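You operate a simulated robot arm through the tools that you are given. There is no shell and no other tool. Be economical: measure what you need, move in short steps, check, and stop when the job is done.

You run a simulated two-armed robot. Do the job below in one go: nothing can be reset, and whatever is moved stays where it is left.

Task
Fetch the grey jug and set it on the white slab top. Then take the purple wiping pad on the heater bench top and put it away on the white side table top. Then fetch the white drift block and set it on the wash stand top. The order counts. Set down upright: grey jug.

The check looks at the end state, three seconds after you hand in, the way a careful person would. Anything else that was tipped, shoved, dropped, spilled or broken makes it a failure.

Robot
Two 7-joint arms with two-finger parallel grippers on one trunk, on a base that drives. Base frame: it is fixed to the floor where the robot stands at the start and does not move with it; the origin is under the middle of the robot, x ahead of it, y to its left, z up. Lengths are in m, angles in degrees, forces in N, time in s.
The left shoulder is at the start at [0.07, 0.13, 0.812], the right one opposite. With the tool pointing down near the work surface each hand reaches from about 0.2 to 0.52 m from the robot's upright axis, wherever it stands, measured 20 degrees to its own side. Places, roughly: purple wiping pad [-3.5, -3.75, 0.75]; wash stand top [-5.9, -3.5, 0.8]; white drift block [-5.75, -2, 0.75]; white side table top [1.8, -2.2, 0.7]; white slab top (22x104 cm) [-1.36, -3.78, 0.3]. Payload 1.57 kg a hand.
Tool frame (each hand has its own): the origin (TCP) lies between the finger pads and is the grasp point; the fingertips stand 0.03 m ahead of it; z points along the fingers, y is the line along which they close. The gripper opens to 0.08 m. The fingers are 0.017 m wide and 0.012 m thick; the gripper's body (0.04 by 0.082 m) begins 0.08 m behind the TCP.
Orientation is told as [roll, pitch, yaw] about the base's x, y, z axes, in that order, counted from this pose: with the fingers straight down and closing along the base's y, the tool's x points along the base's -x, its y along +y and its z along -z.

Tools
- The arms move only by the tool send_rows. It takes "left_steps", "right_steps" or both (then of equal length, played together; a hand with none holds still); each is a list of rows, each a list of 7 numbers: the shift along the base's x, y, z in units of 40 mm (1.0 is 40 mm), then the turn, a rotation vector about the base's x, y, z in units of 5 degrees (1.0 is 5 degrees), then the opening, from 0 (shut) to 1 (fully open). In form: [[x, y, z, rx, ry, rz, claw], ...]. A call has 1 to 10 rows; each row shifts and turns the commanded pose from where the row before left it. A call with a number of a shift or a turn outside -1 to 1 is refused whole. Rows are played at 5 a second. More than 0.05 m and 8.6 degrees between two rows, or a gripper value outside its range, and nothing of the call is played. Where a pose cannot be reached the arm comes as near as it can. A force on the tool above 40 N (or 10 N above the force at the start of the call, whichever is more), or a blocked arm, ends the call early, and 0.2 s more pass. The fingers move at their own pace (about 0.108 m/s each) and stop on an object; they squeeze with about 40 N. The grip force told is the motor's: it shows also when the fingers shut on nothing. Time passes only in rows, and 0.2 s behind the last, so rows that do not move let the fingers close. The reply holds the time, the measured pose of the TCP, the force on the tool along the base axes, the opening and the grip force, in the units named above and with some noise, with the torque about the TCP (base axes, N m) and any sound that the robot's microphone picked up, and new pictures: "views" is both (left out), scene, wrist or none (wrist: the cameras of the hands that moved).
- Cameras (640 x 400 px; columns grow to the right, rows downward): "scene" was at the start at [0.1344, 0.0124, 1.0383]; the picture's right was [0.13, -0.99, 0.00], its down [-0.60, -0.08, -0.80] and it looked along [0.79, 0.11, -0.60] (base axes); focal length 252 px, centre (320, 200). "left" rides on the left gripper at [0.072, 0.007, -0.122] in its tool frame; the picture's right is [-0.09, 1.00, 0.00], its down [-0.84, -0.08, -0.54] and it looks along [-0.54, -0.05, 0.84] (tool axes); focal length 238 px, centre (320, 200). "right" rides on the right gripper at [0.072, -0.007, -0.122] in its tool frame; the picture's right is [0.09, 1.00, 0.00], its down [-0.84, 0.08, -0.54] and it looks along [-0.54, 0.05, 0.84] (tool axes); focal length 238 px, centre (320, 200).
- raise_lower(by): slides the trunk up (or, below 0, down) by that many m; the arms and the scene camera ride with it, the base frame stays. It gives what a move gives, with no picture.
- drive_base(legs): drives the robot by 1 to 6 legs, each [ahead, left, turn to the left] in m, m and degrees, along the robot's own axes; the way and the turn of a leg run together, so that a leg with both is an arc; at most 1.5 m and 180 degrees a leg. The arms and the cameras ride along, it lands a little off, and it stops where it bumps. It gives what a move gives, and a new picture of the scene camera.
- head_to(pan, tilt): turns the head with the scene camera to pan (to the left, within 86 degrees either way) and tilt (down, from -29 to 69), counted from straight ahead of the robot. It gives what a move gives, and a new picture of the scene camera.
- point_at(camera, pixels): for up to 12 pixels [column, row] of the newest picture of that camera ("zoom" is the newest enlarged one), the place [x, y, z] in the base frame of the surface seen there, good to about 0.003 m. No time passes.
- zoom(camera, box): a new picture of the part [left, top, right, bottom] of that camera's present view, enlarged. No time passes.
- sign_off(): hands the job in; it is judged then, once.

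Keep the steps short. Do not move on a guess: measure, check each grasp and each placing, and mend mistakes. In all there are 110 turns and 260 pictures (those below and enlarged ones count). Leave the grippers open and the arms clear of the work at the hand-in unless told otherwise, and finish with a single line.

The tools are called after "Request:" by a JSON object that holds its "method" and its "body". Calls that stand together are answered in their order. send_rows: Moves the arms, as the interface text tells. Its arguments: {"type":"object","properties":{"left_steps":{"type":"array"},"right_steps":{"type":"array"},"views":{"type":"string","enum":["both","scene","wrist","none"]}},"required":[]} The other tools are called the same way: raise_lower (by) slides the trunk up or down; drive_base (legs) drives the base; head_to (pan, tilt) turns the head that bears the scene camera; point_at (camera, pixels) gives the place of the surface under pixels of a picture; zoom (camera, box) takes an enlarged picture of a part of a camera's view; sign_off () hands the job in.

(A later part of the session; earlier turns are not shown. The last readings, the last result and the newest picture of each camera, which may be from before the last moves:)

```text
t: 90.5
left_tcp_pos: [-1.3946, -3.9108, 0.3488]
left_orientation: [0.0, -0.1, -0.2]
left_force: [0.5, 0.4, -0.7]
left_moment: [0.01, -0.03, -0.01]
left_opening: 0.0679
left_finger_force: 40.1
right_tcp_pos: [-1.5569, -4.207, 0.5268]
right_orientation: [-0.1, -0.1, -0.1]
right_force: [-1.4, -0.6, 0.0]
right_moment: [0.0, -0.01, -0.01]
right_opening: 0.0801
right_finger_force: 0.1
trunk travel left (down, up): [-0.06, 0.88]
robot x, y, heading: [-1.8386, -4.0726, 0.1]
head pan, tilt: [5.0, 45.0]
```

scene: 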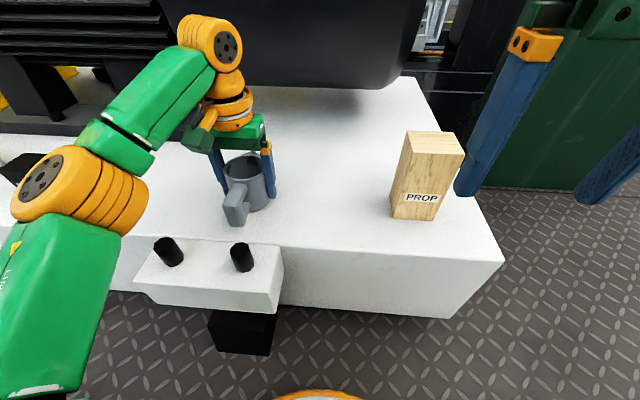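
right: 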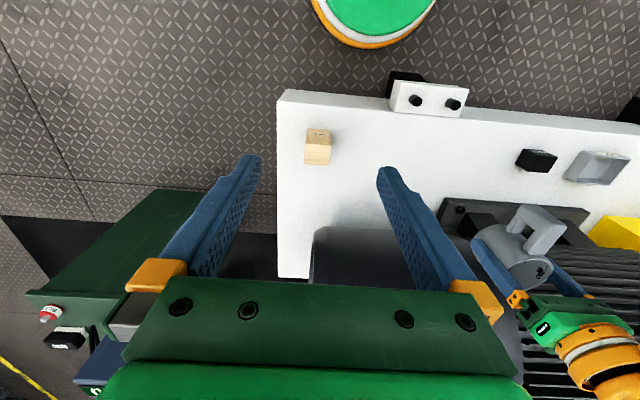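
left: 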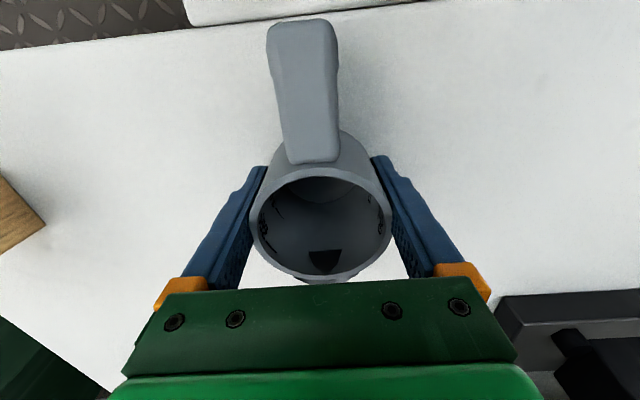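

Bottom is about 3–4 mm above the slab. Tiny steps down to touch.

Request:
{"method": "send_rows", "body": {"left_steps": [[0, 0, -0.05, 0, 0, 0, 0], [0, 0, -0.04, 0, 0, 0, 0], [0, 0, 0, 0, 0, 0, 0]], "views": "none"}}

```text
t: 91.3
left_tcp_pos: [-1.3962, -3.9101, 0.3449]
left_orientation: [0.0, -0.1, 0.0]
left_force: [0.3, -0.1, -0.5]
left_moment: [-0.01, 0.01, 0.02]
left_opening: 0.0679
left_finger_force: 39.8
right_tcp_pos: [-1.5561, -4.2076, 0.5274]
right_orientation: [0.0, -0.1, -0.1]
right_force: [0.0, 0.2, 1.1]
right_moment: [-0.03, 0.0, -0.04]
right_opening: 0.0801
right_finger_force: 0.0
trunk travel left (down, up): [-0.06, 0.88]
robot x, y, heading: [-1.8403, -4.0686, -0.1]
head pan, tilt: [5.0, 45.0]
```

Request:
{"method": "send_rows", "body": {"left_steps": [[0, 0, -0.03, 0, 0, 0, 0], [0, 0, -0.02, 0, 0, 0, 0], [0, 0, 0, 0, 0, 0, 0]], "views": "none"}}

```text
t: 92.1
left_tcp_pos: [-1.3964, -3.9102, 0.3438]
left_orientation: [0.0, -0.2, -0.1]
left_force: [1.3, 0.9, 4.9]
left_moment: [-0.01, -0.26, 0.03]
left_opening: 0.068
left_finger_force: 39.8
right_tcp_pos: [-1.5572, -4.2084, 0.5277]
right_orientation: [0.1, -0.3, 0.0]
right_force: [-0.4, 0.9, 0.5]
right_moment: [0.01, 0.02, 0.0]
right_opening: 0.08
right_finger_force: 0.0
trunk travel left (down, up): [-0.06, 0.88]
robot x, y, heading: [-1.8421, -4.07, -0.1]
head pan, tilt: [5.0, 45.0]
```

Contact: +4.9 N upward. Opening the fingers.

Request:
{"method": "send_rows", "body": {"left_steps": [[0, 0, 0, 0, 0, 0, 1], [0, 0, 0, 0, 0, 0, 1], [0, 0, 0, 0, 0, 0, 1]], "views": "wrist"}}

```text
t: 92.9
left_tcp_pos: [-1.3956, -3.9103, 0.3441]
left_orientation: [0.0, 0.0, -0.1]
left_force: [0.4, -0.2, 0.3]
left_moment: [0.0, -0.01, -0.01]
left_opening: 0.0798
left_finger_force: 0.1
right_tcp_pos: [-1.5571, -4.2072, 0.5282]
right_orientation: [0.0, 0.0, 0.0]
right_force: [-0.7, 0.4, -0.1]
right_moment: [0.02, -0.01, 0.0]
right_opening: 0.0797
right_finger_force: 0.0
trunk travel left (down, up): [-0.06, 0.88]
robot x, y, heading: [-1.8422, -4.0691, -0.3]
head pan, tilt: [5.0, 45.0]
```

left: 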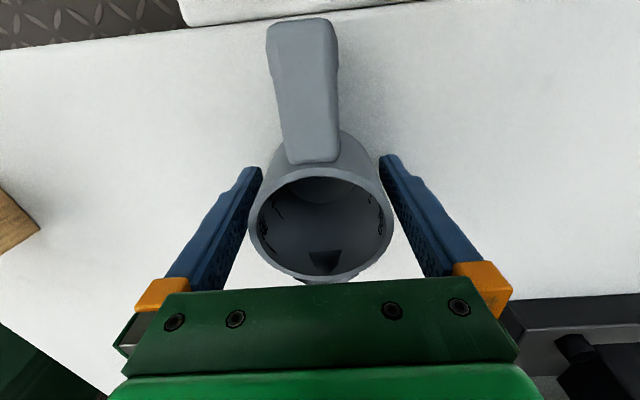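

Fingers clear on both sides. Raising the hand straight up.

Request:
{"method": "send_rows", "body": {"left_steps": [[0, 0, 0.5, 0, 0, 0, 1], [0, 0, 0.7, 0, 0, 0, 1], [0, 0, 0.8, 0, 0, 0, 1], [0, 0, 0.8, 0, 0, 0, 1]], "views": "scene"}}

Request:
{"method": "raise_lower", "body": {"by": 0.39}}

```text
t: 93.9
left_tcp_pos: [-1.4007, -3.9119, 0.4129]
left_orientation: [0.0, -0.1, -0.1]
left_force: [0.2, -0.7, -0.4]
left_moment: [0.04, 0.02, -0.02]
left_opening: 0.0799
left_finger_force: 0.1
left hand out of reach, approached as far as the arm can: row 3, 4
right_tcp_pos: [-1.5567, -4.2076, 0.5279]
right_orientation: [0.0, -0.1, -0.3]
right_force: [0.0, 0.3, 0.0]
right_moment: [0.01, 0.01, -0.02]
right_opening: 0.0799
right_finger_force: 0.0
trunk travel left (down, up): [-0.06, 0.88]
robot x, y, heading: [-1.8444, -4.0706, 0.1]
head pan, tilt: [5.0, 45.0]
```

scene: 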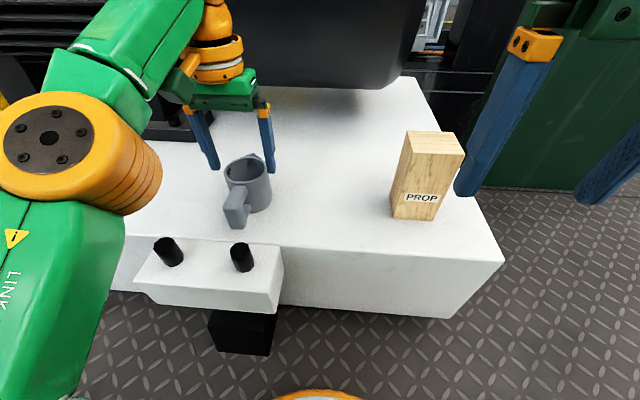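

```text
t: 97.6
left_tcp_pos: [-1.4019, -3.913, 0.8]
left_orientation: [0.0, -0.1, -0.1]
left_force: [-0.3, 0.3, 0.2]
left_moment: [0.0, 0.01, -0.01]
left_opening: 0.0801
left_finger_force: 0.0
right_tcp_pos: [-1.5563, -4.2082, 0.9167]
right_orientation: [-0.1, 0.0, -0.1]
right_force: [0.1, -0.3, -0.1]
right_moment: [-0.02, 0.02, 0.0]
right_opening: 0.08
right_finger_force: 0.0
trunk travel left (down, up): [-0.45, 0.49]
robot x, y, heading: [-1.8429, -4.0676, -0.1]
head pan, tilt: [5.0, 45.0]
```

Jug stands upright on the slab. Next the pad on the heater bench behind me. Retracting the left hand, backing off, turning around.

Request:
{"method": "send_rows", "body": {"left_steps": [[-0.9, 0, 0, 0, 0, 0, 1], [-0.9, 0, 0, 0, 0, 0, 1], [-0.9, 0, 0, 0, 0, 0, 1], [-0.9, 0, 0, 0, 0, 0, 1]], "views": "scene"}}

Request:
{"method": "head_to", "body": {"pan": 0, "tilt": 35}}

Request:
{"method": "drive_base", "body": {"legs": [[-0.3, 0, 0], [0, 0, 90], [0, 0.2, 90]]}}

```text
t: 98.6
left_tcp_pos: [-1.5449, -3.9118, 0.8006]
left_orientation: [0.0, -0.1, 0.0]
left_force: [-0.7, 0.1, -0.3]
left_moment: [-0.02, -0.01, -0.01]
left_opening: 0.08
left_finger_force: 0.0
right_tcp_pos: [-1.5575, -4.2072, 0.9177]
right_orientation: [0.0, 0.0, -0.1]
right_force: [-0.4, 0.3, -0.1]
right_moment: [0.0, 0.02, 0.02]
right_opening: 0.0801
right_finger_force: 0.1
trunk travel left (down, up): [-0.45, 0.49]
robot x, y, heading: [-1.8431, -4.0721, -0.3]
head pan, tilt: [5.0, 45.0]
```

scene: 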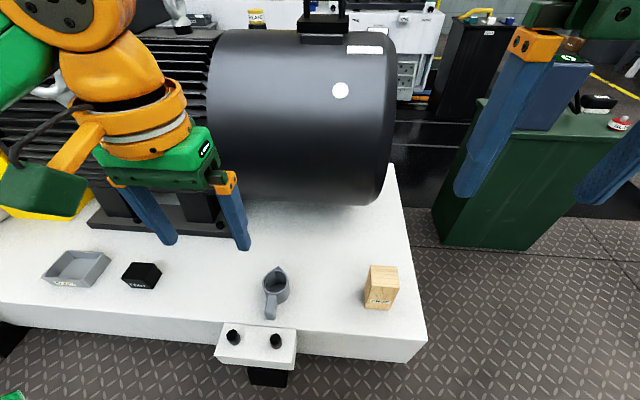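

```text
t: 99.3
left_tcp_pos: [-1.545, -3.9118, 0.8002]
left_orientation: [0.0, -0.1, -0.1]
left_force: [0.8, -0.2, 1.0]
left_moment: [0.0, 0.02, 0.02]
left_opening: 0.0803
left_finger_force: 0.1
right_tcp_pos: [-1.5564, -4.2071, 0.9179]
right_orientation: [0.0, -0.1, -0.2]
right_force: [-0.3, -1.2, 0.2]
right_moment: [-0.01, 0.01, -0.04]
right_opening: 0.0797
right_finger_force: 0.0
trunk travel left (down, up): [-0.45, 0.49]
robot x, y, heading: [-1.8431, -4.0694, -0.2]
head pan, tilt: [0.0, 35.0]
```

scene: 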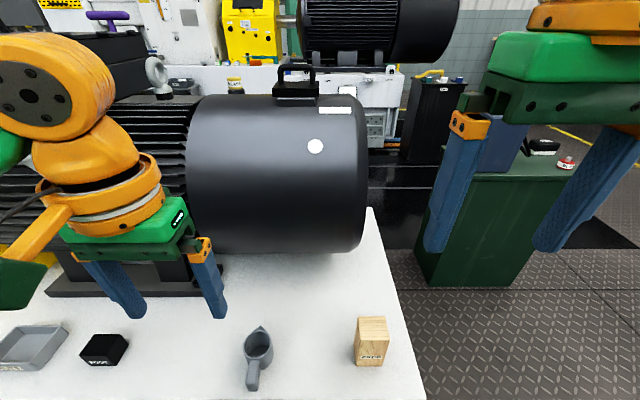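

```text
t: 109.0
left_tcp_pos: [-2.569, -4.353, 0.8016]
left_orientation: [0.1, -0.2, -179.9]
left_force: [-0.1, 0.6, 0.4]
left_moment: [0.0, 0.0, 0.01]
left_opening: 0.0799
left_finger_force: 0.0
right_tcp_pos: [-2.5576, -4.0586, 0.9183]
right_orientation: [0.0, -0.1, -179.8]
right_force: [0.4, 0.0, 1.1]
right_moment: [0.0, -0.01, 0.01]
right_opening: 0.08
right_finger_force: 0.1
trunk travel left (down, up): [-0.45, 0.49]
robot x, y, heading: [-2.2749, -4.1991, -180.0]
head pan, tilt: [0.0, 35.0]
cut short: leg 3
```

scene: 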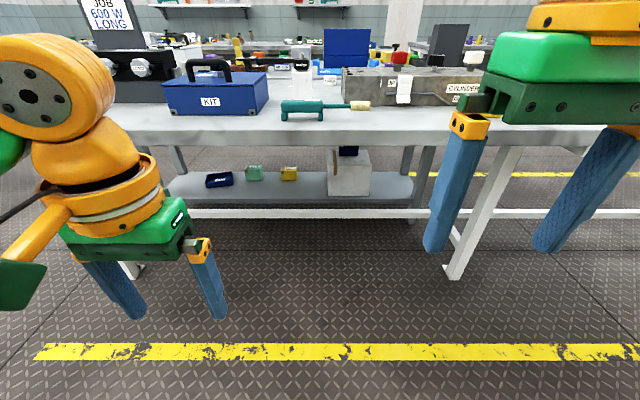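

Turned around, facing the bench. Looking for the purple pad at about (−3.5, −3.75), to the right of my view.

Request:
{"method": "head_to", "body": {"pan": -25, "tilt": 25}}

Request:
{"method": "zoom", "body": {"camera": "scene", "box": [160, 60, 400, 210]}}

```text
t: 109.9
left_tcp_pos: [-2.5705, -4.3536, 0.8012]
left_orientation: [0.0, -0.1, -179.9]
left_force: [0.8, -0.5, -0.6]
left_moment: [0.02, -0.02, -0.01]
left_opening: 0.0801
left_finger_force: 0.1
right_tcp_pos: [-2.5588, -4.0579, 0.9171]
right_orientation: [-0.1, -0.2, -179.8]
right_force: [0.1, 0.0, 0.7]
right_moment: [0.0, 0.0, 0.0]
right_opening: 0.08
right_finger_force: 0.0
trunk travel left (down, up): [-0.45, 0.49]
robot x, y, heading: [-2.2727, -4.198, -180.0]
head pan, tilt: [-25.0, 25.0]
```

scene: 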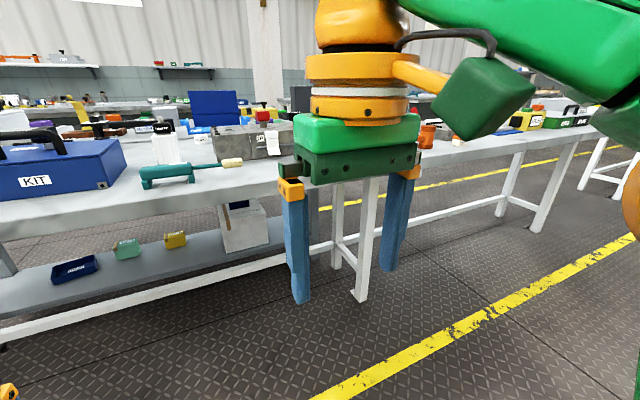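

```text
2.67 times, centred on (280, 135) of scene
```

zoom: 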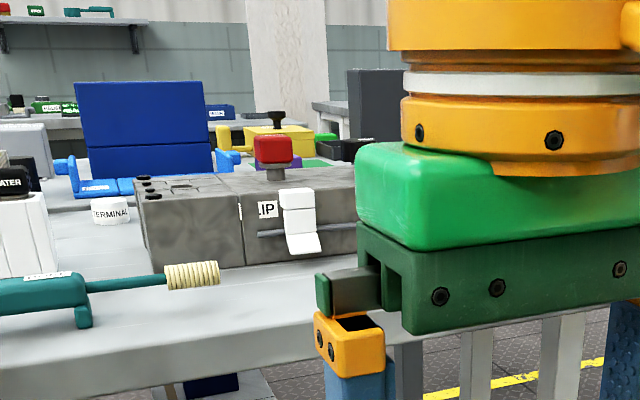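

There's a purple bit behind the red object in the zoom (298,160). Raising the trunk for a view from above.

Request:
{"method": "raise_lower", "body": {"by": 0.35}}

Request:
{"method": "drive_base", "body": {"legs": [[0, -0.35, 0]]}}

Request:
{"method": "head_to", "body": {"pan": 0, "tilt": 42}}

```text
t: 113.4
left_tcp_pos: [-2.5699, -4.3534, 1.1508]
left_orientation: [0.0, 0.0, -179.8]
left_force: [-0.6, 0.3, 0.3]
left_moment: [0.02, 0.01, 0.0]
left_opening: 0.0799
left_finger_force: 0.0
right_tcp_pos: [-2.5593, -4.0587, 1.2672]
right_orientation: [0.0, -0.1, -179.8]
right_force: [-0.4, -0.5, 0.1]
right_moment: [0.02, 0.01, 0.02]
right_opening: 0.0798
right_finger_force: 0.2
trunk travel left (down, up): [-0.8, 0.14]
robot x, y, heading: [-2.274, -4.1965, -180.3]
head pan, tilt: [-25.0, 25.0]
```

```text
t: 115.6
left_tcp_pos: [-2.5707, -4.0023, 1.1504]
left_orientation: [-0.1, -0.2, 180.0]
left_force: [-0.5, -0.6, -0.4]
left_moment: [0.03, 0.01, -0.02]
left_opening: 0.0803
left_finger_force: 0.0
right_tcp_pos: [-2.5579, -3.7073, 1.2677]
right_orientation: [-0.1, -0.1, 180.0]
right_force: [0.7, 0.2, 0.5]
right_moment: [0.02, 0.0, 0.01]
right_opening: 0.08
right_finger_force: 0.0
trunk travel left (down, up): [-0.8, 0.14]
robot x, y, heading: [-2.2683, -3.8446, 180.1]
head pan, tilt: [-25.0, 25.0]
```

scene: 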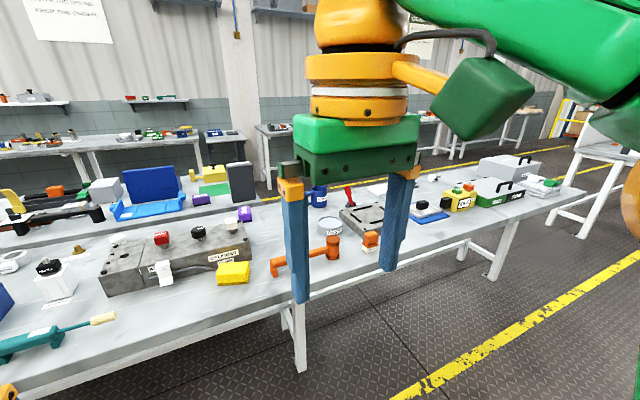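

```text
t: 116.5
left_tcp_pos: [-2.5701, -3.9995, 1.151]
left_orientation: [-0.1, -0.1, 180.0]
left_force: [0.4, 0.1, -0.2]
left_moment: [0.04, -0.03, 0.01]
left_opening: 0.0798
left_finger_force: 0.0
right_tcp_pos: [-2.5581, -3.7027, 1.2677]
right_orientation: [0.0, -0.1, 180.0]
right_force: [0.6, 0.0, 0.6]
right_moment: [-0.01, -0.02, -0.01]
right_opening: 0.0798
right_finger_force: 0.0
trunk travel left (down, up): [-0.8, 0.14]
robot x, y, heading: [-2.2768, -3.8473, 180.1]
head pan, tilt: [0.0, 42.0]
```

scene: 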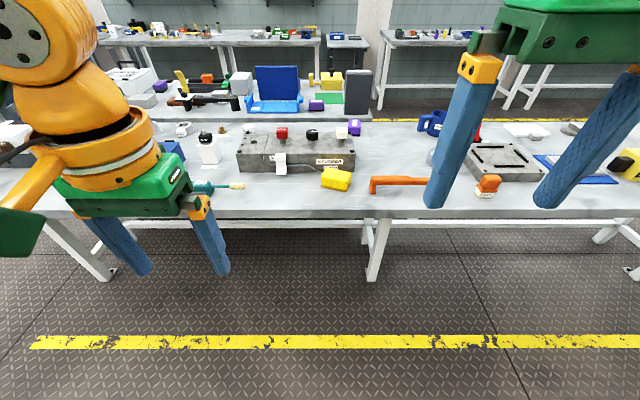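

Several purple items: (316,105), (355,128), (160,86). Zooming and measuring.

Request:
{"method": "zoom", "body": {"camera": "scene", "box": [220, 55, 460, 205]}}

Request:
{"method": "point_at", "body": {"camera": "scene", "pixels": [[316, 105], [355, 128], [160, 86], [320, 215], [320, 120], [295, 160], [335, 178], [400, 182]]}}

```text
2.67 times, centred on (340, 130) of scene
```

zoom: 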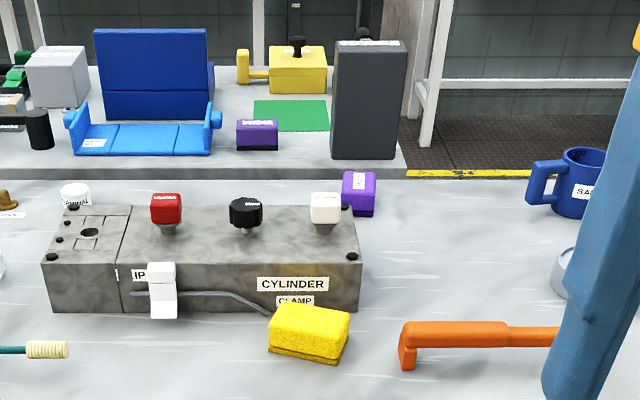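

```text
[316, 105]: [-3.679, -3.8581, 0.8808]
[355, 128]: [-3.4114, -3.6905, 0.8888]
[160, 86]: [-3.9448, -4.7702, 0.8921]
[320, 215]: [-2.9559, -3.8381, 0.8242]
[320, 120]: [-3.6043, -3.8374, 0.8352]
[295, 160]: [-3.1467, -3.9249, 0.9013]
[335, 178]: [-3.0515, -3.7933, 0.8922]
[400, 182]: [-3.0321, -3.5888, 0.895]
```

Candidates at (−3.68,−3.86) on the rear bench and (−3.41,−3.69) on the front bench. Zooming closer to tell them apart.

Request:
{"method": "zoom", "body": {"camera": "scene", "box": [296, 90, 376, 140]}}

Request:
{"method": "zoom", "body": {"camera": "scene", "box": [100, 55, 260, 155]}}

Request:
{"method": "head_to", "body": {"pan": 20, "tilt": 35}}

```text
8.00 times, centred on (336, 115) of scene
```

zoom: 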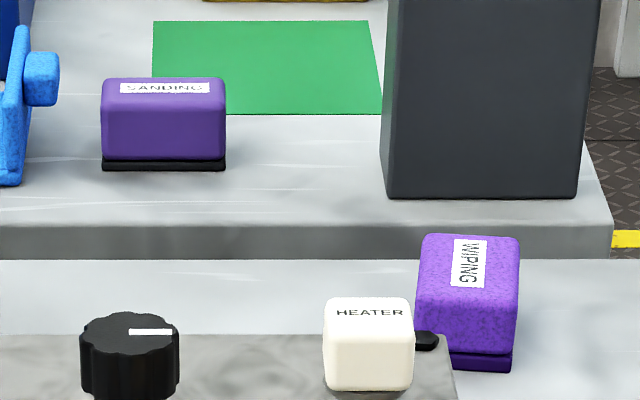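

```text
4.00 times, centred on (180, 105) of scene
```

zoom: 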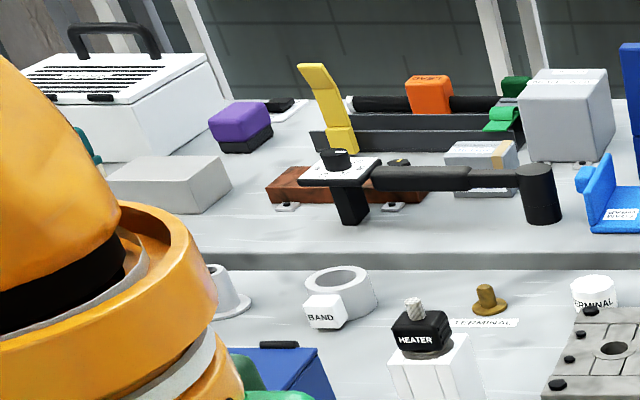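

```text
t: 117.4
left_tcp_pos: [-2.5712, -4.0006, 1.1507]
left_orientation: [0.0, -0.1, 180.0]
left_force: [0.2, -0.5, -0.2]
left_moment: [0.02, -0.03, -0.01]
left_opening: 0.0802
left_finger_force: 0.1
right_tcp_pos: [-2.559, -3.7063, 1.268]
right_orientation: [0.1, -0.1, 179.9]
right_force: [0.6, 0.4, 0.5]
right_moment: [-0.02, 0.0, 0.0]
right_opening: 0.08
right_finger_force: 0.0
trunk travel left (down, up): [-0.8, 0.14]
robot x, y, heading: [-2.2727, -3.8451, 180.1]
head pan, tilt: [20.0, 35.0]
```

scene: 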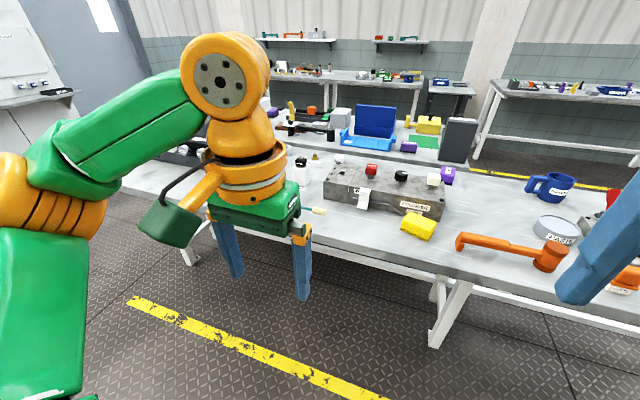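

The label reads "WIPING" on the pad at (−3.41, −3.69), on the bench with the HEATER parts; the other is a SANDING block. It's about 0.46 m behind the front edge, so I'll measure the bench's back edge, the rear bench end, and the floor behind.

Request:
{"method": "zoom", "body": {"camera": "scene", "box": [400, 100, 640, 250]}}

Request:
{"method": "point_at", "body": {"camera": "scene", "pixels": [[447, 175], [468, 163], [440, 160], [480, 172], [560, 183], [600, 192], [610, 173], [560, 165], [520, 160], [470, 172], [430, 240], [350, 190]]}}

```text
2.67 times, centred on (520, 175) of scene
```

zoom: 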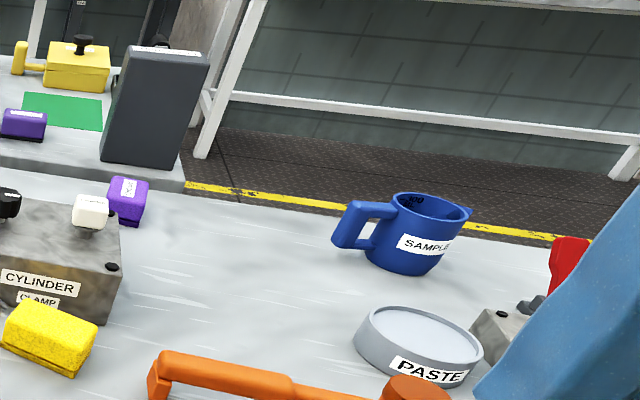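

```text
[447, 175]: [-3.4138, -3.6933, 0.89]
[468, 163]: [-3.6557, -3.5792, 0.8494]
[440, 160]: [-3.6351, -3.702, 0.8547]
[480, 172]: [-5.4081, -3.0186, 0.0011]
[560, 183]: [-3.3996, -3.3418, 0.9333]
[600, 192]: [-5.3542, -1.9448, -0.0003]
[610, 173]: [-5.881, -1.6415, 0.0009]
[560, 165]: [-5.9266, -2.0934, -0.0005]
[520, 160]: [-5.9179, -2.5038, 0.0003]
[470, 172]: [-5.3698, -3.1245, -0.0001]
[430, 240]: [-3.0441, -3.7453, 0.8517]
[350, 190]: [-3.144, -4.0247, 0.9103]
```

Free floor lies behind the front bench for y>−3.55. I'll go round the bench's +y end and reach the pad from behind. Turning to +y and driving 1.4 m.

Request:
{"method": "drive_base", "body": {"legs": [[0, 0, -90], [1.3, 0, 0]]}}

Request:
{"method": "head_to", "body": {"pan": 45, "tilt": 30}}

```text
t: 127.8
left_tcp_pos: [-2.3907, -2.241, 1.1506]
left_orientation: [0.0, -0.1, 88.3]
left_force: [-0.4, 0.0, 0.2]
left_moment: [0.03, -0.01, -0.01]
left_opening: 0.0798
left_finger_force: 0.2
right_tcp_pos: [-2.0952, -2.262, 1.267]
right_orientation: [0.0, -0.1, 88.1]
right_force: [0.4, 0.1, 0.6]
right_moment: [0.02, 0.01, -0.04]
right_opening: 0.08
right_finger_force: 0.1
trunk travel left (down, up): [-0.8, 0.14]
robot x, y, heading: [-2.2402, -2.5463, 88.4]
head pan, tilt: [20.0, 35.0]
```

scene: 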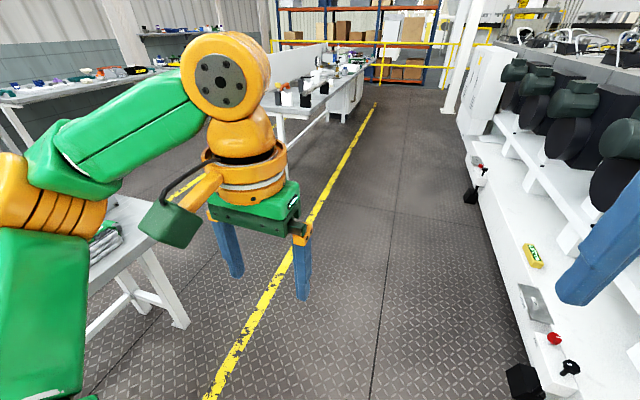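

```text
t: 128.6
left_tcp_pos: [-2.3919, -2.24, 1.1503]
left_orientation: [0.1, -0.1, 88.2]
left_force: [-0.4, 0.8, 0.3]
left_moment: [-0.03, -0.01, 0.03]
left_opening: 0.0801
left_finger_force: 0.1
right_tcp_pos: [-2.095, -2.2597, 1.2674]
right_orientation: [0.1, -0.1, 88.2]
right_force: [0.7, -0.2, 0.0]
right_moment: [-0.01, -0.02, 0.01]
right_opening: 0.08
right_finger_force: 0.1
trunk travel left (down, up): [-0.8, 0.14]
robot x, y, heading: [-2.2469, -2.5379, 88.1]
head pan, tilt: [45.0, 30.0]
```

scene: 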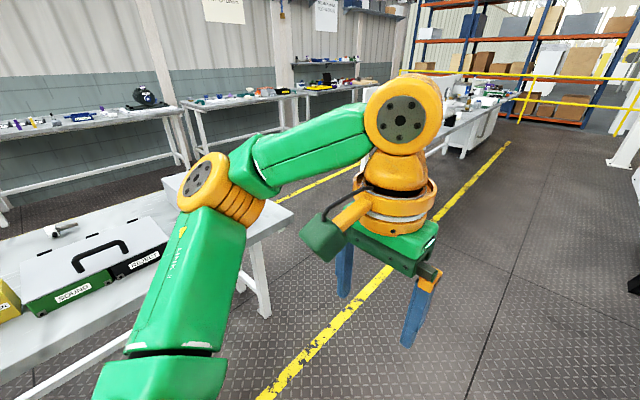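

Measuring the bench end and the gap beyond it.

Request:
{"method": "point_at", "body": {"camera": "scene", "pixels": [[287, 220], [265, 312], [262, 240], [300, 210], [435, 145], [440, 180], [180, 170], [320, 225], [30, 215], [160, 330]]}}

```text
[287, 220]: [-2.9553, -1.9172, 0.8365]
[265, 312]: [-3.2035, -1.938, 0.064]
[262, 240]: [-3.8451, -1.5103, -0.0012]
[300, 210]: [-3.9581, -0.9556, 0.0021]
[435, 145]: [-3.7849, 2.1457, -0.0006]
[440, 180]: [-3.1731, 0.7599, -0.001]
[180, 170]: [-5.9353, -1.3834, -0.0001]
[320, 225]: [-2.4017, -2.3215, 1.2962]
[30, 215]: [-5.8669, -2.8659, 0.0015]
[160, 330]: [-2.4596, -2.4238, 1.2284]
```

Bench ends at y≈−1.91 with free floor beyond. Going round: to y≈−1.2, then −x to about −4.3.

Request:
{"method": "drive_base", "body": {"legs": [[1.35, 0, 0], [0, 0, 92], [1.0, 0, 0], [1.0, 0, 0], [0, 0, 90]]}}

Request:
{"method": "head_to", "body": {"pan": 20, "tilt": 35}}

```text
t: 152.7
left_tcp_pos: [-4.037, -1.4893, 1.1517]
left_orientation: [0.0, -0.2, -90.1]
left_force: [0.5, -0.5, -0.1]
left_moment: [0.0, 0.01, 0.03]
left_opening: 0.08
left_finger_force: 0.0
right_tcp_pos: [-4.3326, -1.4771, 1.2683]
right_orientation: [0.1, 0.0, -90.1]
right_force: [0.1, -0.8, -0.9]
right_moment: [0.01, -0.02, 0.01]
right_opening: 0.0799
right_finger_force: 0.1
trunk travel left (down, up): [-0.8, 0.14]
robot x, y, heading: [-4.1912, -1.192, -90.0]
head pan, tilt: [45.0, 30.0]
```

scene: 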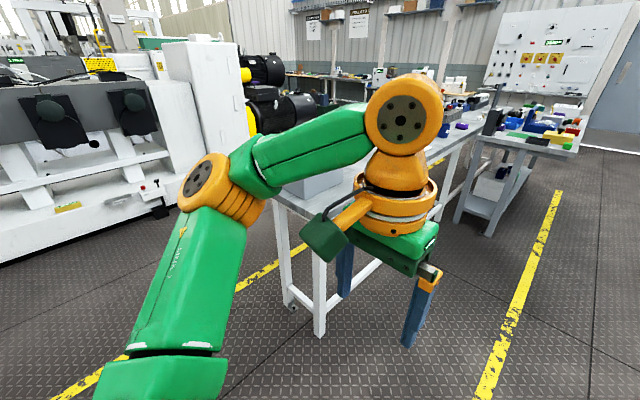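

```text
t: 153.6
left_tcp_pos: [-4.0366, -1.4881, 1.1509]
left_orientation: [-0.1, -0.1, -90.2]
left_force: [1.0, 0.4, -0.1]
left_moment: [0.0, 0.01, 0.02]
left_opening: 0.0799
left_finger_force: 0.1
right_tcp_pos: [-4.3317, -1.4756, 1.2675]
right_orientation: [0.0, 0.0, -90.1]
right_force: [0.1, -0.3, 0.3]
right_moment: [0.02, 0.01, -0.02]
right_opening: 0.08
right_finger_force: 0.0
trunk travel left (down, up): [-0.8, 0.14]
robot x, y, heading: [-4.1916, -1.1894, -90.2]
head pan, tilt: [20.0, 35.0]
```

scene: 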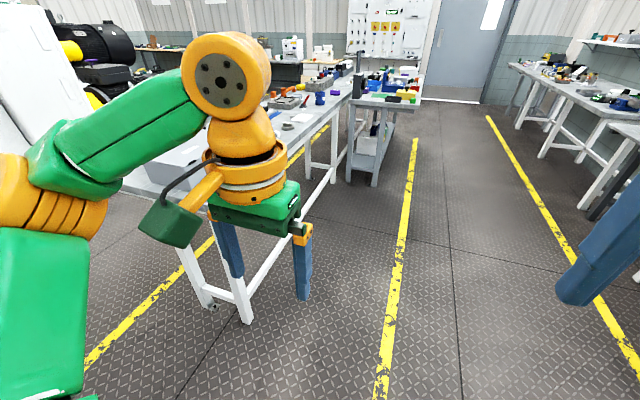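

Corridor behind the bench is clear. Driving 1.4 m to y≈−2.6 and looking at the pad.

Request:
{"method": "drive_base", "body": {"legs": [[1.4, 0, 0]]}}

Request:
{"method": "head_to", "body": {"pan": 30, "tilt": 35}}

```text
t: 160.6
left_tcp_pos: [-4.0528, -2.8936, 1.1508]
left_orientation: [-0.1, -0.1, -90.9]
left_force: [-0.6, -0.2, -1.1]
left_moment: [0.02, 0.04, -0.02]
left_opening: 0.0799
left_finger_force: 0.0
right_tcp_pos: [-4.3473, -2.8777, 1.2688]
right_orientation: [0.1, 0.0, -90.8]
right_force: [-0.1, 0.5, -0.3]
right_moment: [0.01, 0.0, -0.01]
right_opening: 0.0799
right_finger_force: 0.0
trunk travel left (down, up): [-0.8, 0.14]
robot x, y, heading: [-4.2049, -2.5928, -90.8]
head pan, tilt: [20.0, 35.0]
```

scene: 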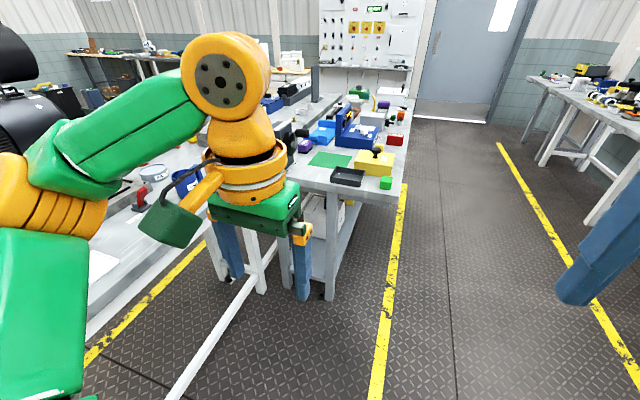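

```text
t: 161.3
left_tcp_pos: [-4.0521, -2.8952, 1.151]
left_orientation: [0.0, -0.1, -90.9]
left_force: [0.3, -0.6, 0.2]
left_moment: [0.0, -0.03, 0.02]
left_opening: 0.0801
left_finger_force: 0.1
right_tcp_pos: [-4.3468, -2.8785, 1.2673]
right_orientation: [0.0, -0.1, -90.8]
right_force: [-0.2, 0.3, -0.3]
right_moment: [0.0, -0.03, 0.04]
right_opening: 0.0801
right_finger_force: 0.0
trunk travel left (down, up): [-0.8, 0.14]
robot x, y, heading: [-4.2038, -2.592, -90.8]
head pan, tilt: [30.0, 35.0]
```

scene: 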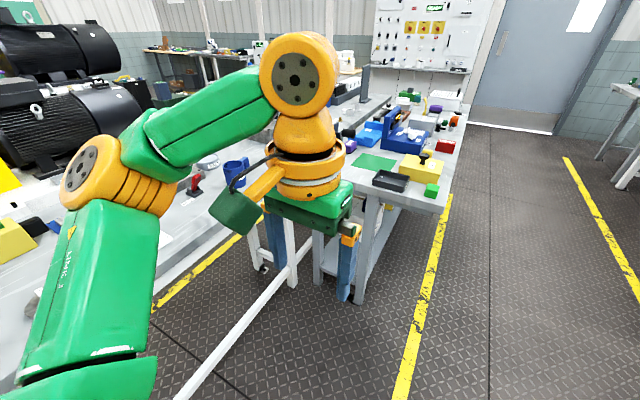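

Measuring the rear-bench corner, legs, the low rail and the front bench's back edge.

Request:
{"method": "point_at", "body": {"camera": "scene", "pixels": [[240, 325], [440, 207], [360, 295], [290, 280], [375, 198], [395, 180], [235, 222], [262, 268], [318, 278], [205, 240], [180, 270], [213, 165]]}}

```text
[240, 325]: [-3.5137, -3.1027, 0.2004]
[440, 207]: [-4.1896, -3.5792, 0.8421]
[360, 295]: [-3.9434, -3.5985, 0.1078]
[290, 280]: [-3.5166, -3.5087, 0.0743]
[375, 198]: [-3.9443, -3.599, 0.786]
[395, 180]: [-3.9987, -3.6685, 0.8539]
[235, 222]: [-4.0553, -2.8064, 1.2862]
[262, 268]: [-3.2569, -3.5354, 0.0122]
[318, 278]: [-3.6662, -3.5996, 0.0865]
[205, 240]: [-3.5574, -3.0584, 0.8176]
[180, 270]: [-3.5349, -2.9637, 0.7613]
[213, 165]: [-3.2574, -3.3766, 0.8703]
```

Checking heights of the tall grey box and other tall things near the pad before swinging the hands there.

Request:
{"method": "point_at", "body": {"camera": "scene", "pixels": [[365, 70], [364, 95], [349, 132], [370, 130], [395, 110], [412, 130], [238, 165], [345, 145]]}}

Request:
{"method": "zoom", "body": {"camera": "scene", "box": [320, 50, 480, 210]}}

```text
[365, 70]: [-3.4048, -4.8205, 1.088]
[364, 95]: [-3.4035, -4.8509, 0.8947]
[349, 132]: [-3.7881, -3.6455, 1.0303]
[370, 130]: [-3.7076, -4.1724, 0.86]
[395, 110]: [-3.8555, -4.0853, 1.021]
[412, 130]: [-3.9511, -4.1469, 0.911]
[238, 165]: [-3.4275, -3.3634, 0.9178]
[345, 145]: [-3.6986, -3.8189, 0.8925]
```

```text
2.50 times, centred on (400, 130) of scene
```

zoom: 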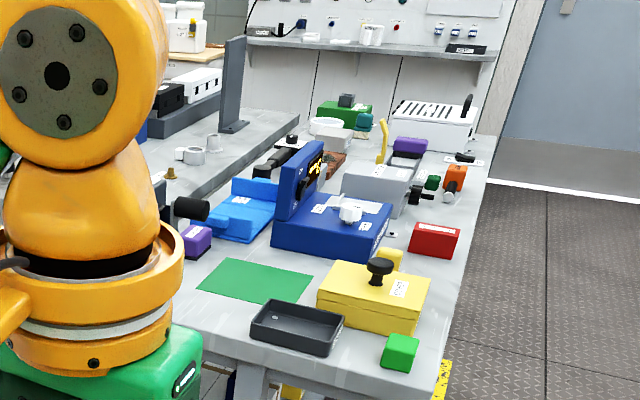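

Tall box reaches about z 1.03. Raising the trunk 0.1 for clearance, then driving near the corner and turning toward the pad.

Request:
{"method": "raise_lower", "body": {"by": 0.12}}

Request:
{"method": "drive_base", "body": {"legs": [[0.45, 0.2, 0], [0, 0, 60]]}}

Request:
{"method": "head_to", "body": {"pan": -20, "tilt": 50}}

```text
t: 162.8
left_tcp_pos: [-4.0529, -2.8942, 1.2701]
left_orientation: [0.0, -0.1, -91.0]
left_force: [-0.2, -0.9, 0.0]
left_moment: [0.0, -0.02, -0.05]
left_opening: 0.0799
left_finger_force: 0.1
right_tcp_pos: [-4.3473, -2.8787, 1.3886]
right_orientation: [0.0, -0.2, -90.8]
right_force: [0.3, 0.2, -0.4]
right_moment: [-0.02, 0.0, -0.02]
right_opening: 0.0802
right_finger_force: 0.1
trunk travel left (down, up): [-0.92, 0.02]
robot x, y, heading: [-4.2038, -2.593, -91.0]
head pan, tilt: [30.0, 35.0]
```

```text
t: 168.3
left_tcp_pos: [-3.6748, -3.0648, 1.2698]
left_orientation: [0.0, -0.1, -31.1]
left_force: [-0.4, 0.6, 0.9]
left_moment: [0.01, 0.0, 0.01]
left_opening: 0.0798
left_finger_force: 0.1
right_tcp_pos: [-3.8379, -3.3132, 1.3875]
right_orientation: [0.0, -0.1, -31.0]
right_force: [1.2, -0.1, 0.2]
right_moment: [-0.02, 0.0, 0.0]
right_opening: 0.0798
right_finger_force: 0.0
trunk travel left (down, up): [-0.92, 0.02]
robot x, y, heading: [-4.012, -3.0484, -30.9]
head pan, tilt: [30.0, 35.0]
```

scene: 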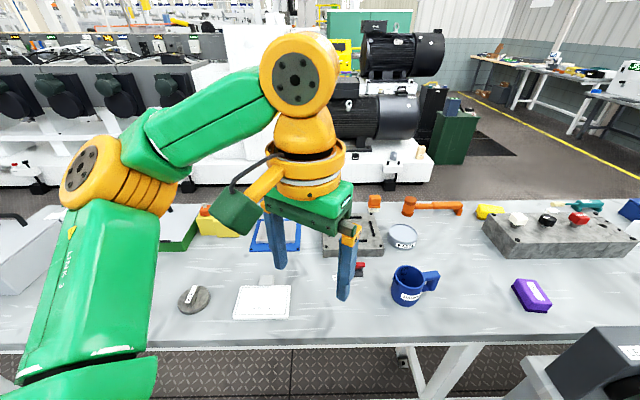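

```text
t: 169.5
left_tcp_pos: [-3.6754, -3.0648, 1.271]
left_orientation: [0.0, -0.1, -31.0]
left_force: [0.9, 0.5, 0.3]
left_moment: [0.02, 0.01, -0.01]
left_opening: 0.08
left_finger_force: 0.1
right_tcp_pos: [-3.8358, -3.3121, 1.3874]
right_orientation: [0.0, -0.1, -31.0]
right_force: [0.3, 0.4, -1.2]
right_moment: [-0.04, -0.04, -0.02]
right_opening: 0.08
right_finger_force: 0.0
trunk travel left (down, up): [-0.92, 0.02]
robot x, y, heading: [-4.014, -3.0474, -30.8]
head pan, tilt: [-20.0, 50.0]
```

scene: 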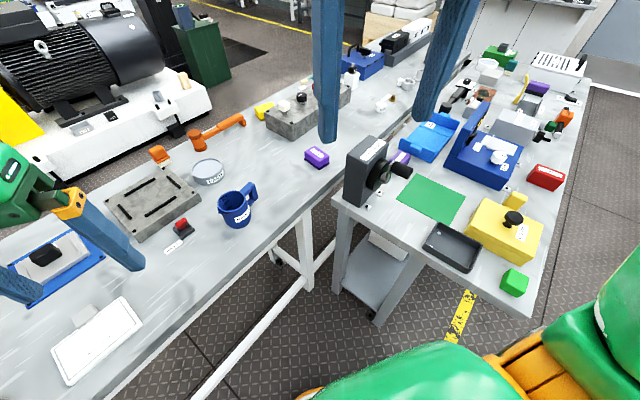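

Excellent overview; the pad is at (317,158). Zooming and measuring its shape.

Request:
{"method": "zoom", "body": {"camera": "scene", "box": [270, 110, 430, 210]}}

Request:
{"method": "zoom", "body": {"camera": "scene", "box": [290, 140, 346, 175]}}

Request:
{"method": "point_at", "body": {"camera": "zoom", "pixels": [[200, 120], [300, 70], [420, 150], [320, 230], [310, 150], [320, 290], [180, 200], [440, 200], [120, 300], [560, 300]]}}

```text
4.00 times, centred on (350, 160) of scene
```

zoom: 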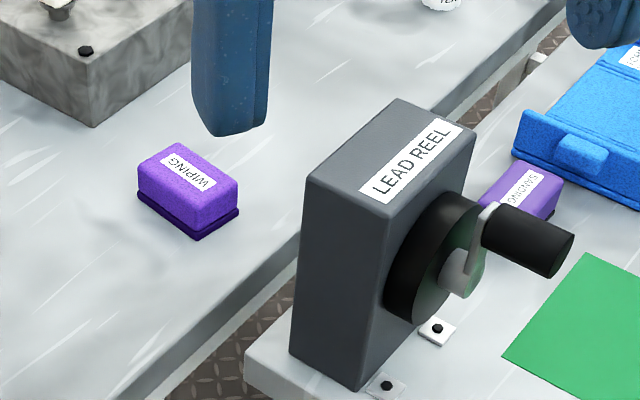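

```text
11.43 times, centred on (318, 158) of scene
```

zoom: 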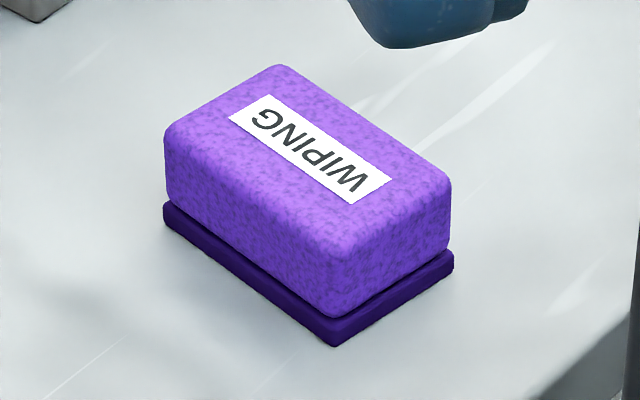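

```text
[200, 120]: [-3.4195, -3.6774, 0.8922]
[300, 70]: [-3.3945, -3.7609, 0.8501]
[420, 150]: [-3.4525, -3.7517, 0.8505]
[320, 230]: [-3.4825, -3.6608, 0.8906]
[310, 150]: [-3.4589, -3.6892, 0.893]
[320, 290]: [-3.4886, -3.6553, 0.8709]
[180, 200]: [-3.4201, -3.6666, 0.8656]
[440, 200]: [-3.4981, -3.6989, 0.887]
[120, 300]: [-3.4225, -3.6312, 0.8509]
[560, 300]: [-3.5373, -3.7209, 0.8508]
```

Pad top z 0.892, bench 0.851, centre ≈(−3.455,−3.688), long axis roughly along x. The left arm reaching past the LEAD REEL's free side is best. Turning right 45° and edging toward the corner.

Request:
{"method": "drive_base", "body": {"legs": [[0, 0, -45], [0.25, 0.095, 0]]}}

Request:
{"method": "head_to", "body": {"pan": 35, "tilt": 55}}

```text
t: 173.5
left_tcp_pos: [-3.6389, -3.5129, 1.2718]
left_orientation: [0.1, -0.3, -76.2]
left_force: [0.6, 0.8, -0.2]
left_moment: [-0.06, -0.02, 0.0]
left_opening: 0.08
left_finger_force: 0.1
right_tcp_pos: [-3.9278, -3.5715, 1.3891]
right_orientation: [-0.1, -0.2, -76.2]
right_force: [-0.2, -1.0, -0.4]
right_moment: [0.01, -0.01, -0.02]
right_opening: 0.0802
right_finger_force: 0.0
trunk travel left (down, up): [-0.92, 0.02]
robot x, y, heading: [-3.8555, -3.2643, -76.1]
head pan, tilt: [-20.0, 50.0]
```

scene: 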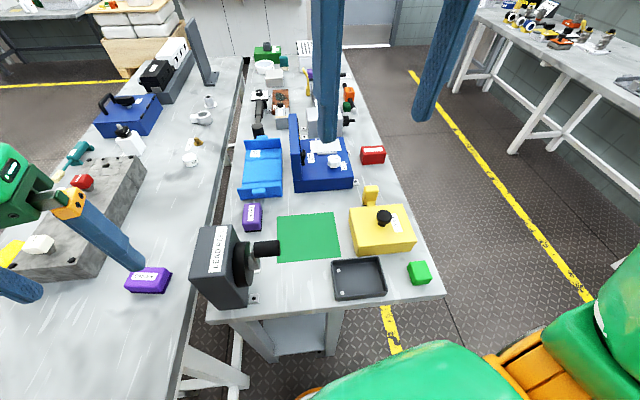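

```text
t: 174.7
left_tcp_pos: [-3.6362, -3.5147, 1.2711]
left_orientation: [0.0, -0.2, -76.2]
left_force: [0.2, -0.5, 0.8]
left_moment: [-0.02, -0.01, 0.01]
left_opening: 0.08
left_finger_force: 0.0
right_tcp_pos: [-3.9259, -3.5747, 1.3877]
right_orientation: [0.0, -0.1, -76.1]
right_force: [0.0, 0.1, 0.7]
right_moment: [0.0, 0.03, 0.0]
right_opening: 0.08
right_finger_force: 0.0
trunk travel left (down, up): [-0.92, 0.02]
robot x, y, heading: [-3.8629, -3.2676, -76.2]
head pan, tilt: [35.0, 55.0]
```

scene: 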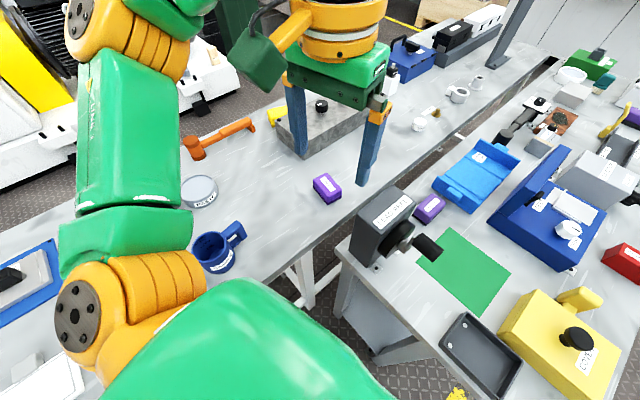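

No bump. The left arm's links hang over the front bench; checking their heights before lowering.

Request:
{"method": "point_at", "body": {"camera": "scene", "pixels": [[75, 310], [130, 235], [120, 150], [150, 40], [265, 70], [240, 340], [375, 190], [322, 188], [310, 105]]}}

```text
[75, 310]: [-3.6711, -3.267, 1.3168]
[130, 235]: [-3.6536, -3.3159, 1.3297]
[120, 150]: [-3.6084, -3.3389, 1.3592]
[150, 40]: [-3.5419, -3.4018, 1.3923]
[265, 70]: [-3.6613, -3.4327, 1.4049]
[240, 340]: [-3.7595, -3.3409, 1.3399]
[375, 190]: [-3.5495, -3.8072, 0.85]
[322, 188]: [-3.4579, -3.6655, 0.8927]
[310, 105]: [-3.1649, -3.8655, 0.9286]
```

Links are at z≥1.3, so lowering by 0.13 is safe.

Request:
{"method": "raise_lower", "body": {"by": -0.13}}

Request:
{"method": "send_rows", "body": {"left_steps": [[0.4, -0.35, 0, 0, 0, 1, 1], [0.4, -0.35, 0, 0, 0, 1, 1], [0.4, -0.35, 0, 0, 0, 1, 1], [0.4, -0.35, 0, 0, 0, 1, 1], [0.4, -0.35, 0, 0, 0, 1, 1], [0.4, -0.35, 0, 0, 0, 1, 1], [0.4, -0.35, 0, 0, 0, 1, 1], [0.4, -0.35, 0, 0, 0, 1, 1], [0.4, -0.35, 0, 0, 0, 1, 1], [0, 0, 0, 0, 0, 1, 1]]}}

```text
t: 176.3
left_tcp_pos: [-3.635, -3.5162, 1.142]
left_orientation: [0.0, -0.1, -76.2]
left_force: [-0.3, 0.1, 1.0]
left_moment: [0.01, 0.0, -0.01]
left_opening: 0.0799
left_finger_force: 0.1
right_tcp_pos: [-3.9257, -3.5751, 1.2584]
right_orientation: [-0.1, -0.2, -76.2]
right_force: [0.1, -0.8, 0.0]
right_moment: [0.02, -0.04, 0.0]
right_opening: 0.0799
right_finger_force: 0.1
trunk travel left (down, up): [-0.79, 0.15]
robot x, y, heading: [-3.8595, -3.2634, -76.2]
head pan, tilt: [35.0, 55.0]
```

```text
t: 178.5
left_tcp_pos: [-3.5261, -3.6413, 1.1281]
left_orientation: [0.0, 0.0, -26.1]
left_force: [0.0, 0.1, -0.5]
left_moment: [-0.02, -0.01, -0.01]
left_opening: 0.0802
left_finger_force: 0.1
left hand out of reach, approached as far as the arm can: row 9
right_tcp_pos: [-3.926, -3.5744, 1.2582]
right_orientation: [-0.1, -0.1, -76.1]
right_force: [0.4, 0.4, 0.1]
right_moment: [-0.02, -0.01, 0.01]
right_opening: 0.08
right_finger_force: 0.1
trunk travel left (down, up): [-0.79, 0.15]
robot x, y, heading: [-3.8589, -3.264, -76.3]
head pan, tilt: [35.0, 55.0]
```

scene: 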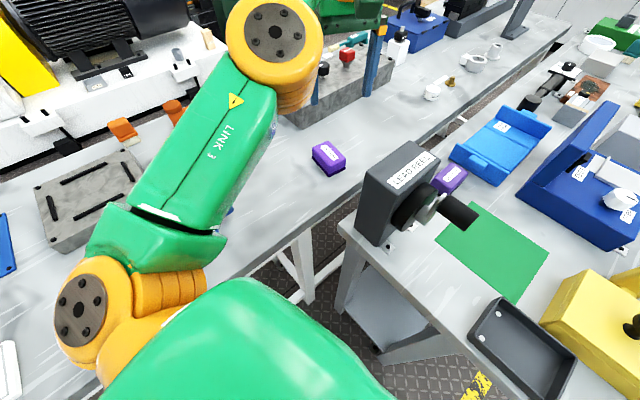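
left: 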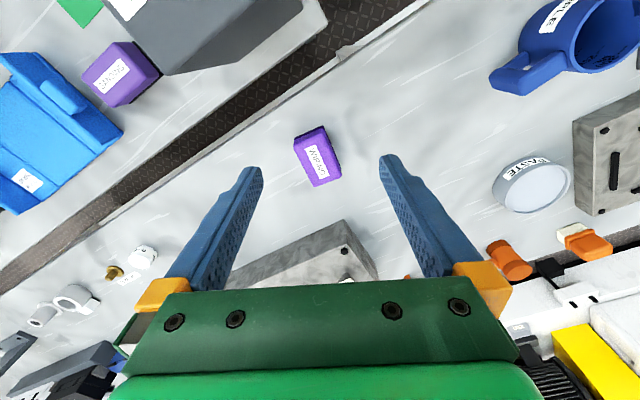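

Measuring the pad's corners from the wrist camera for its orientation.

Request:
{"method": "zoom", "body": {"camera": "left", "box": [270, 110, 366, 200]}}

Request:
{"method": "point_at", "body": {"camera": "left", "pixels": [[296, 140], [323, 128], [338, 176], [313, 184], [318, 157], [345, 250], [318, 222], [250, 280]]}}

```text
4.44 times, centred on (318, 155) of left
```

zoom: 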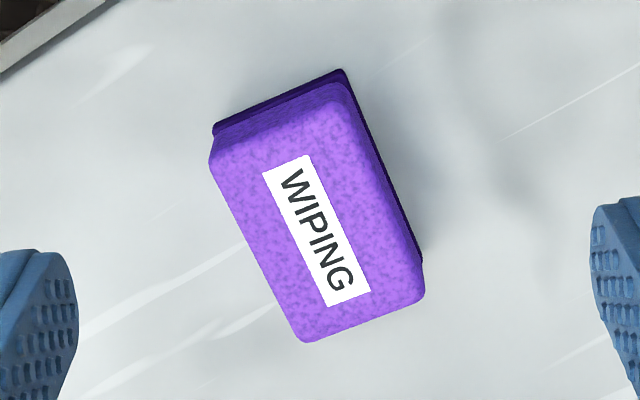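

```text
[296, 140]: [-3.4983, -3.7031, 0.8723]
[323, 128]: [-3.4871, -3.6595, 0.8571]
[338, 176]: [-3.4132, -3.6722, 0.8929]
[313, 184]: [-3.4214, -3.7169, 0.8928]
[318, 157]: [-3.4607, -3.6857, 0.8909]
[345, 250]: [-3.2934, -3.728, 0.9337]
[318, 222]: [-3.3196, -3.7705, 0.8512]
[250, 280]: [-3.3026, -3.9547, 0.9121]
```

Pad centre (−3.455,−3.688), yaw ≈ −11°, width 0.047, length 0.08. I need a bit more reach, so I'll edge 4–5 cm closer to the corner.

Request:
{"method": "drive_base", "body": {"legs": [[0.045, 0.03, 0]]}}

Request:
{"method": "send_rows", "body": {"left_steps": [[0, 0, -0.8, 0, 0, 1, 1], [0, 0, -0.8, 0, 0, 1, 1], [0, 0, -0.6, 0, 0, 1, 1], [0, 0, 0, 0, 0, 0, 1]]}}

```text
t: 179.4
left_tcp_pos: [-3.4915, -3.6724, 1.1327]
left_orientation: [-0.1, -0.5, -26.1]
left_force: [-0.9, 0.5, 0.7]
left_moment: [-0.06, -0.03, -0.04]
left_opening: 0.08
left_finger_force: 0.0
right_tcp_pos: [-3.8925, -3.6061, 1.2585]
right_orientation: [0.2, -0.4, -76.2]
right_force: [0.1, -0.3, 0.5]
right_moment: [-0.04, -0.06, 0.01]
right_opening: 0.08
right_finger_force: 0.0
trunk travel left (down, up): [-0.79, 0.15]
robot x, y, heading: [-3.8214, -3.3034, -76.3]
head pan, tilt: [35.0, 55.0]
```

scene: 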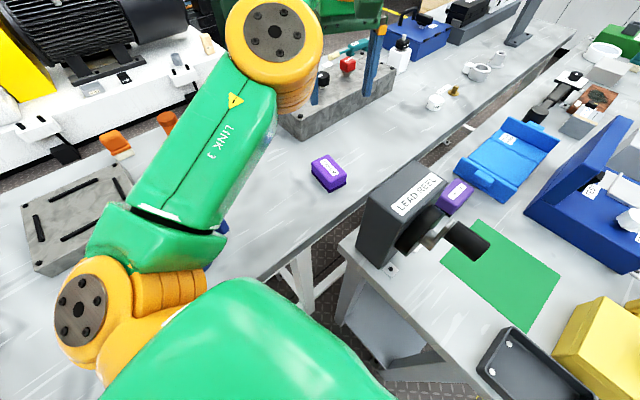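

```text
t: 180.4
left_tcp_pos: [-3.4761, -3.7024, 1.0491]
left_orientation: [0.2, 0.2, -11.2]
left_force: [0.1, 0.6, 0.3]
left_moment: [-0.01, -0.01, 0.01]
left_opening: 0.08
left_finger_force: 0.0
left hand out of reach, approached as far as the arm can: row 1, 2, 3
right_tcp_pos: [-3.8844, -3.6103, 1.2578]
right_orientation: [0.1, -0.1, -76.1]
right_force: [-0.1, 0.9, 0.7]
right_moment: [-0.01, 0.01, 0.01]
right_opening: 0.0798
right_finger_force: 0.1
trunk travel left (down, up): [-0.79, 0.15]
robot x, y, heading: [-3.8149, -3.3041, -76.4]
head pan, tilt: [35.0, 55.0]
```

scene: 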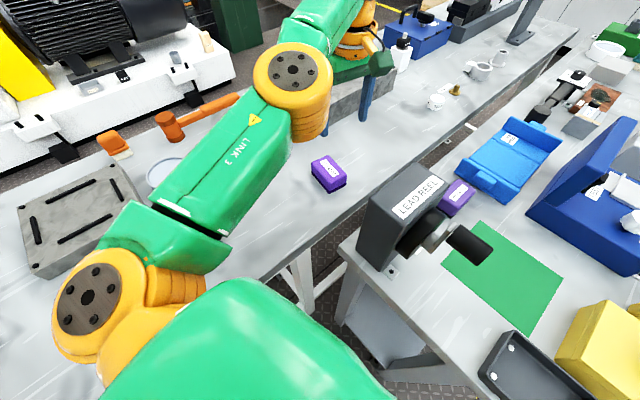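
left: 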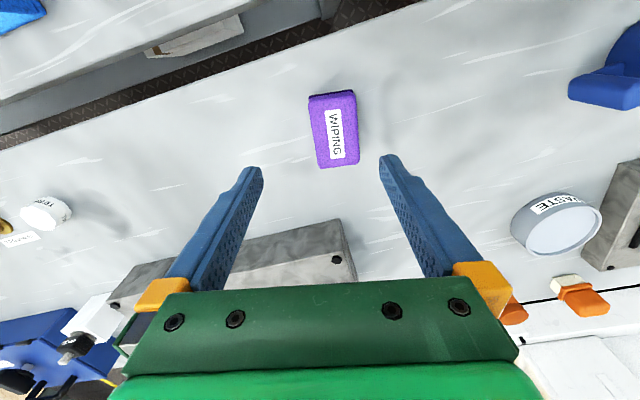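

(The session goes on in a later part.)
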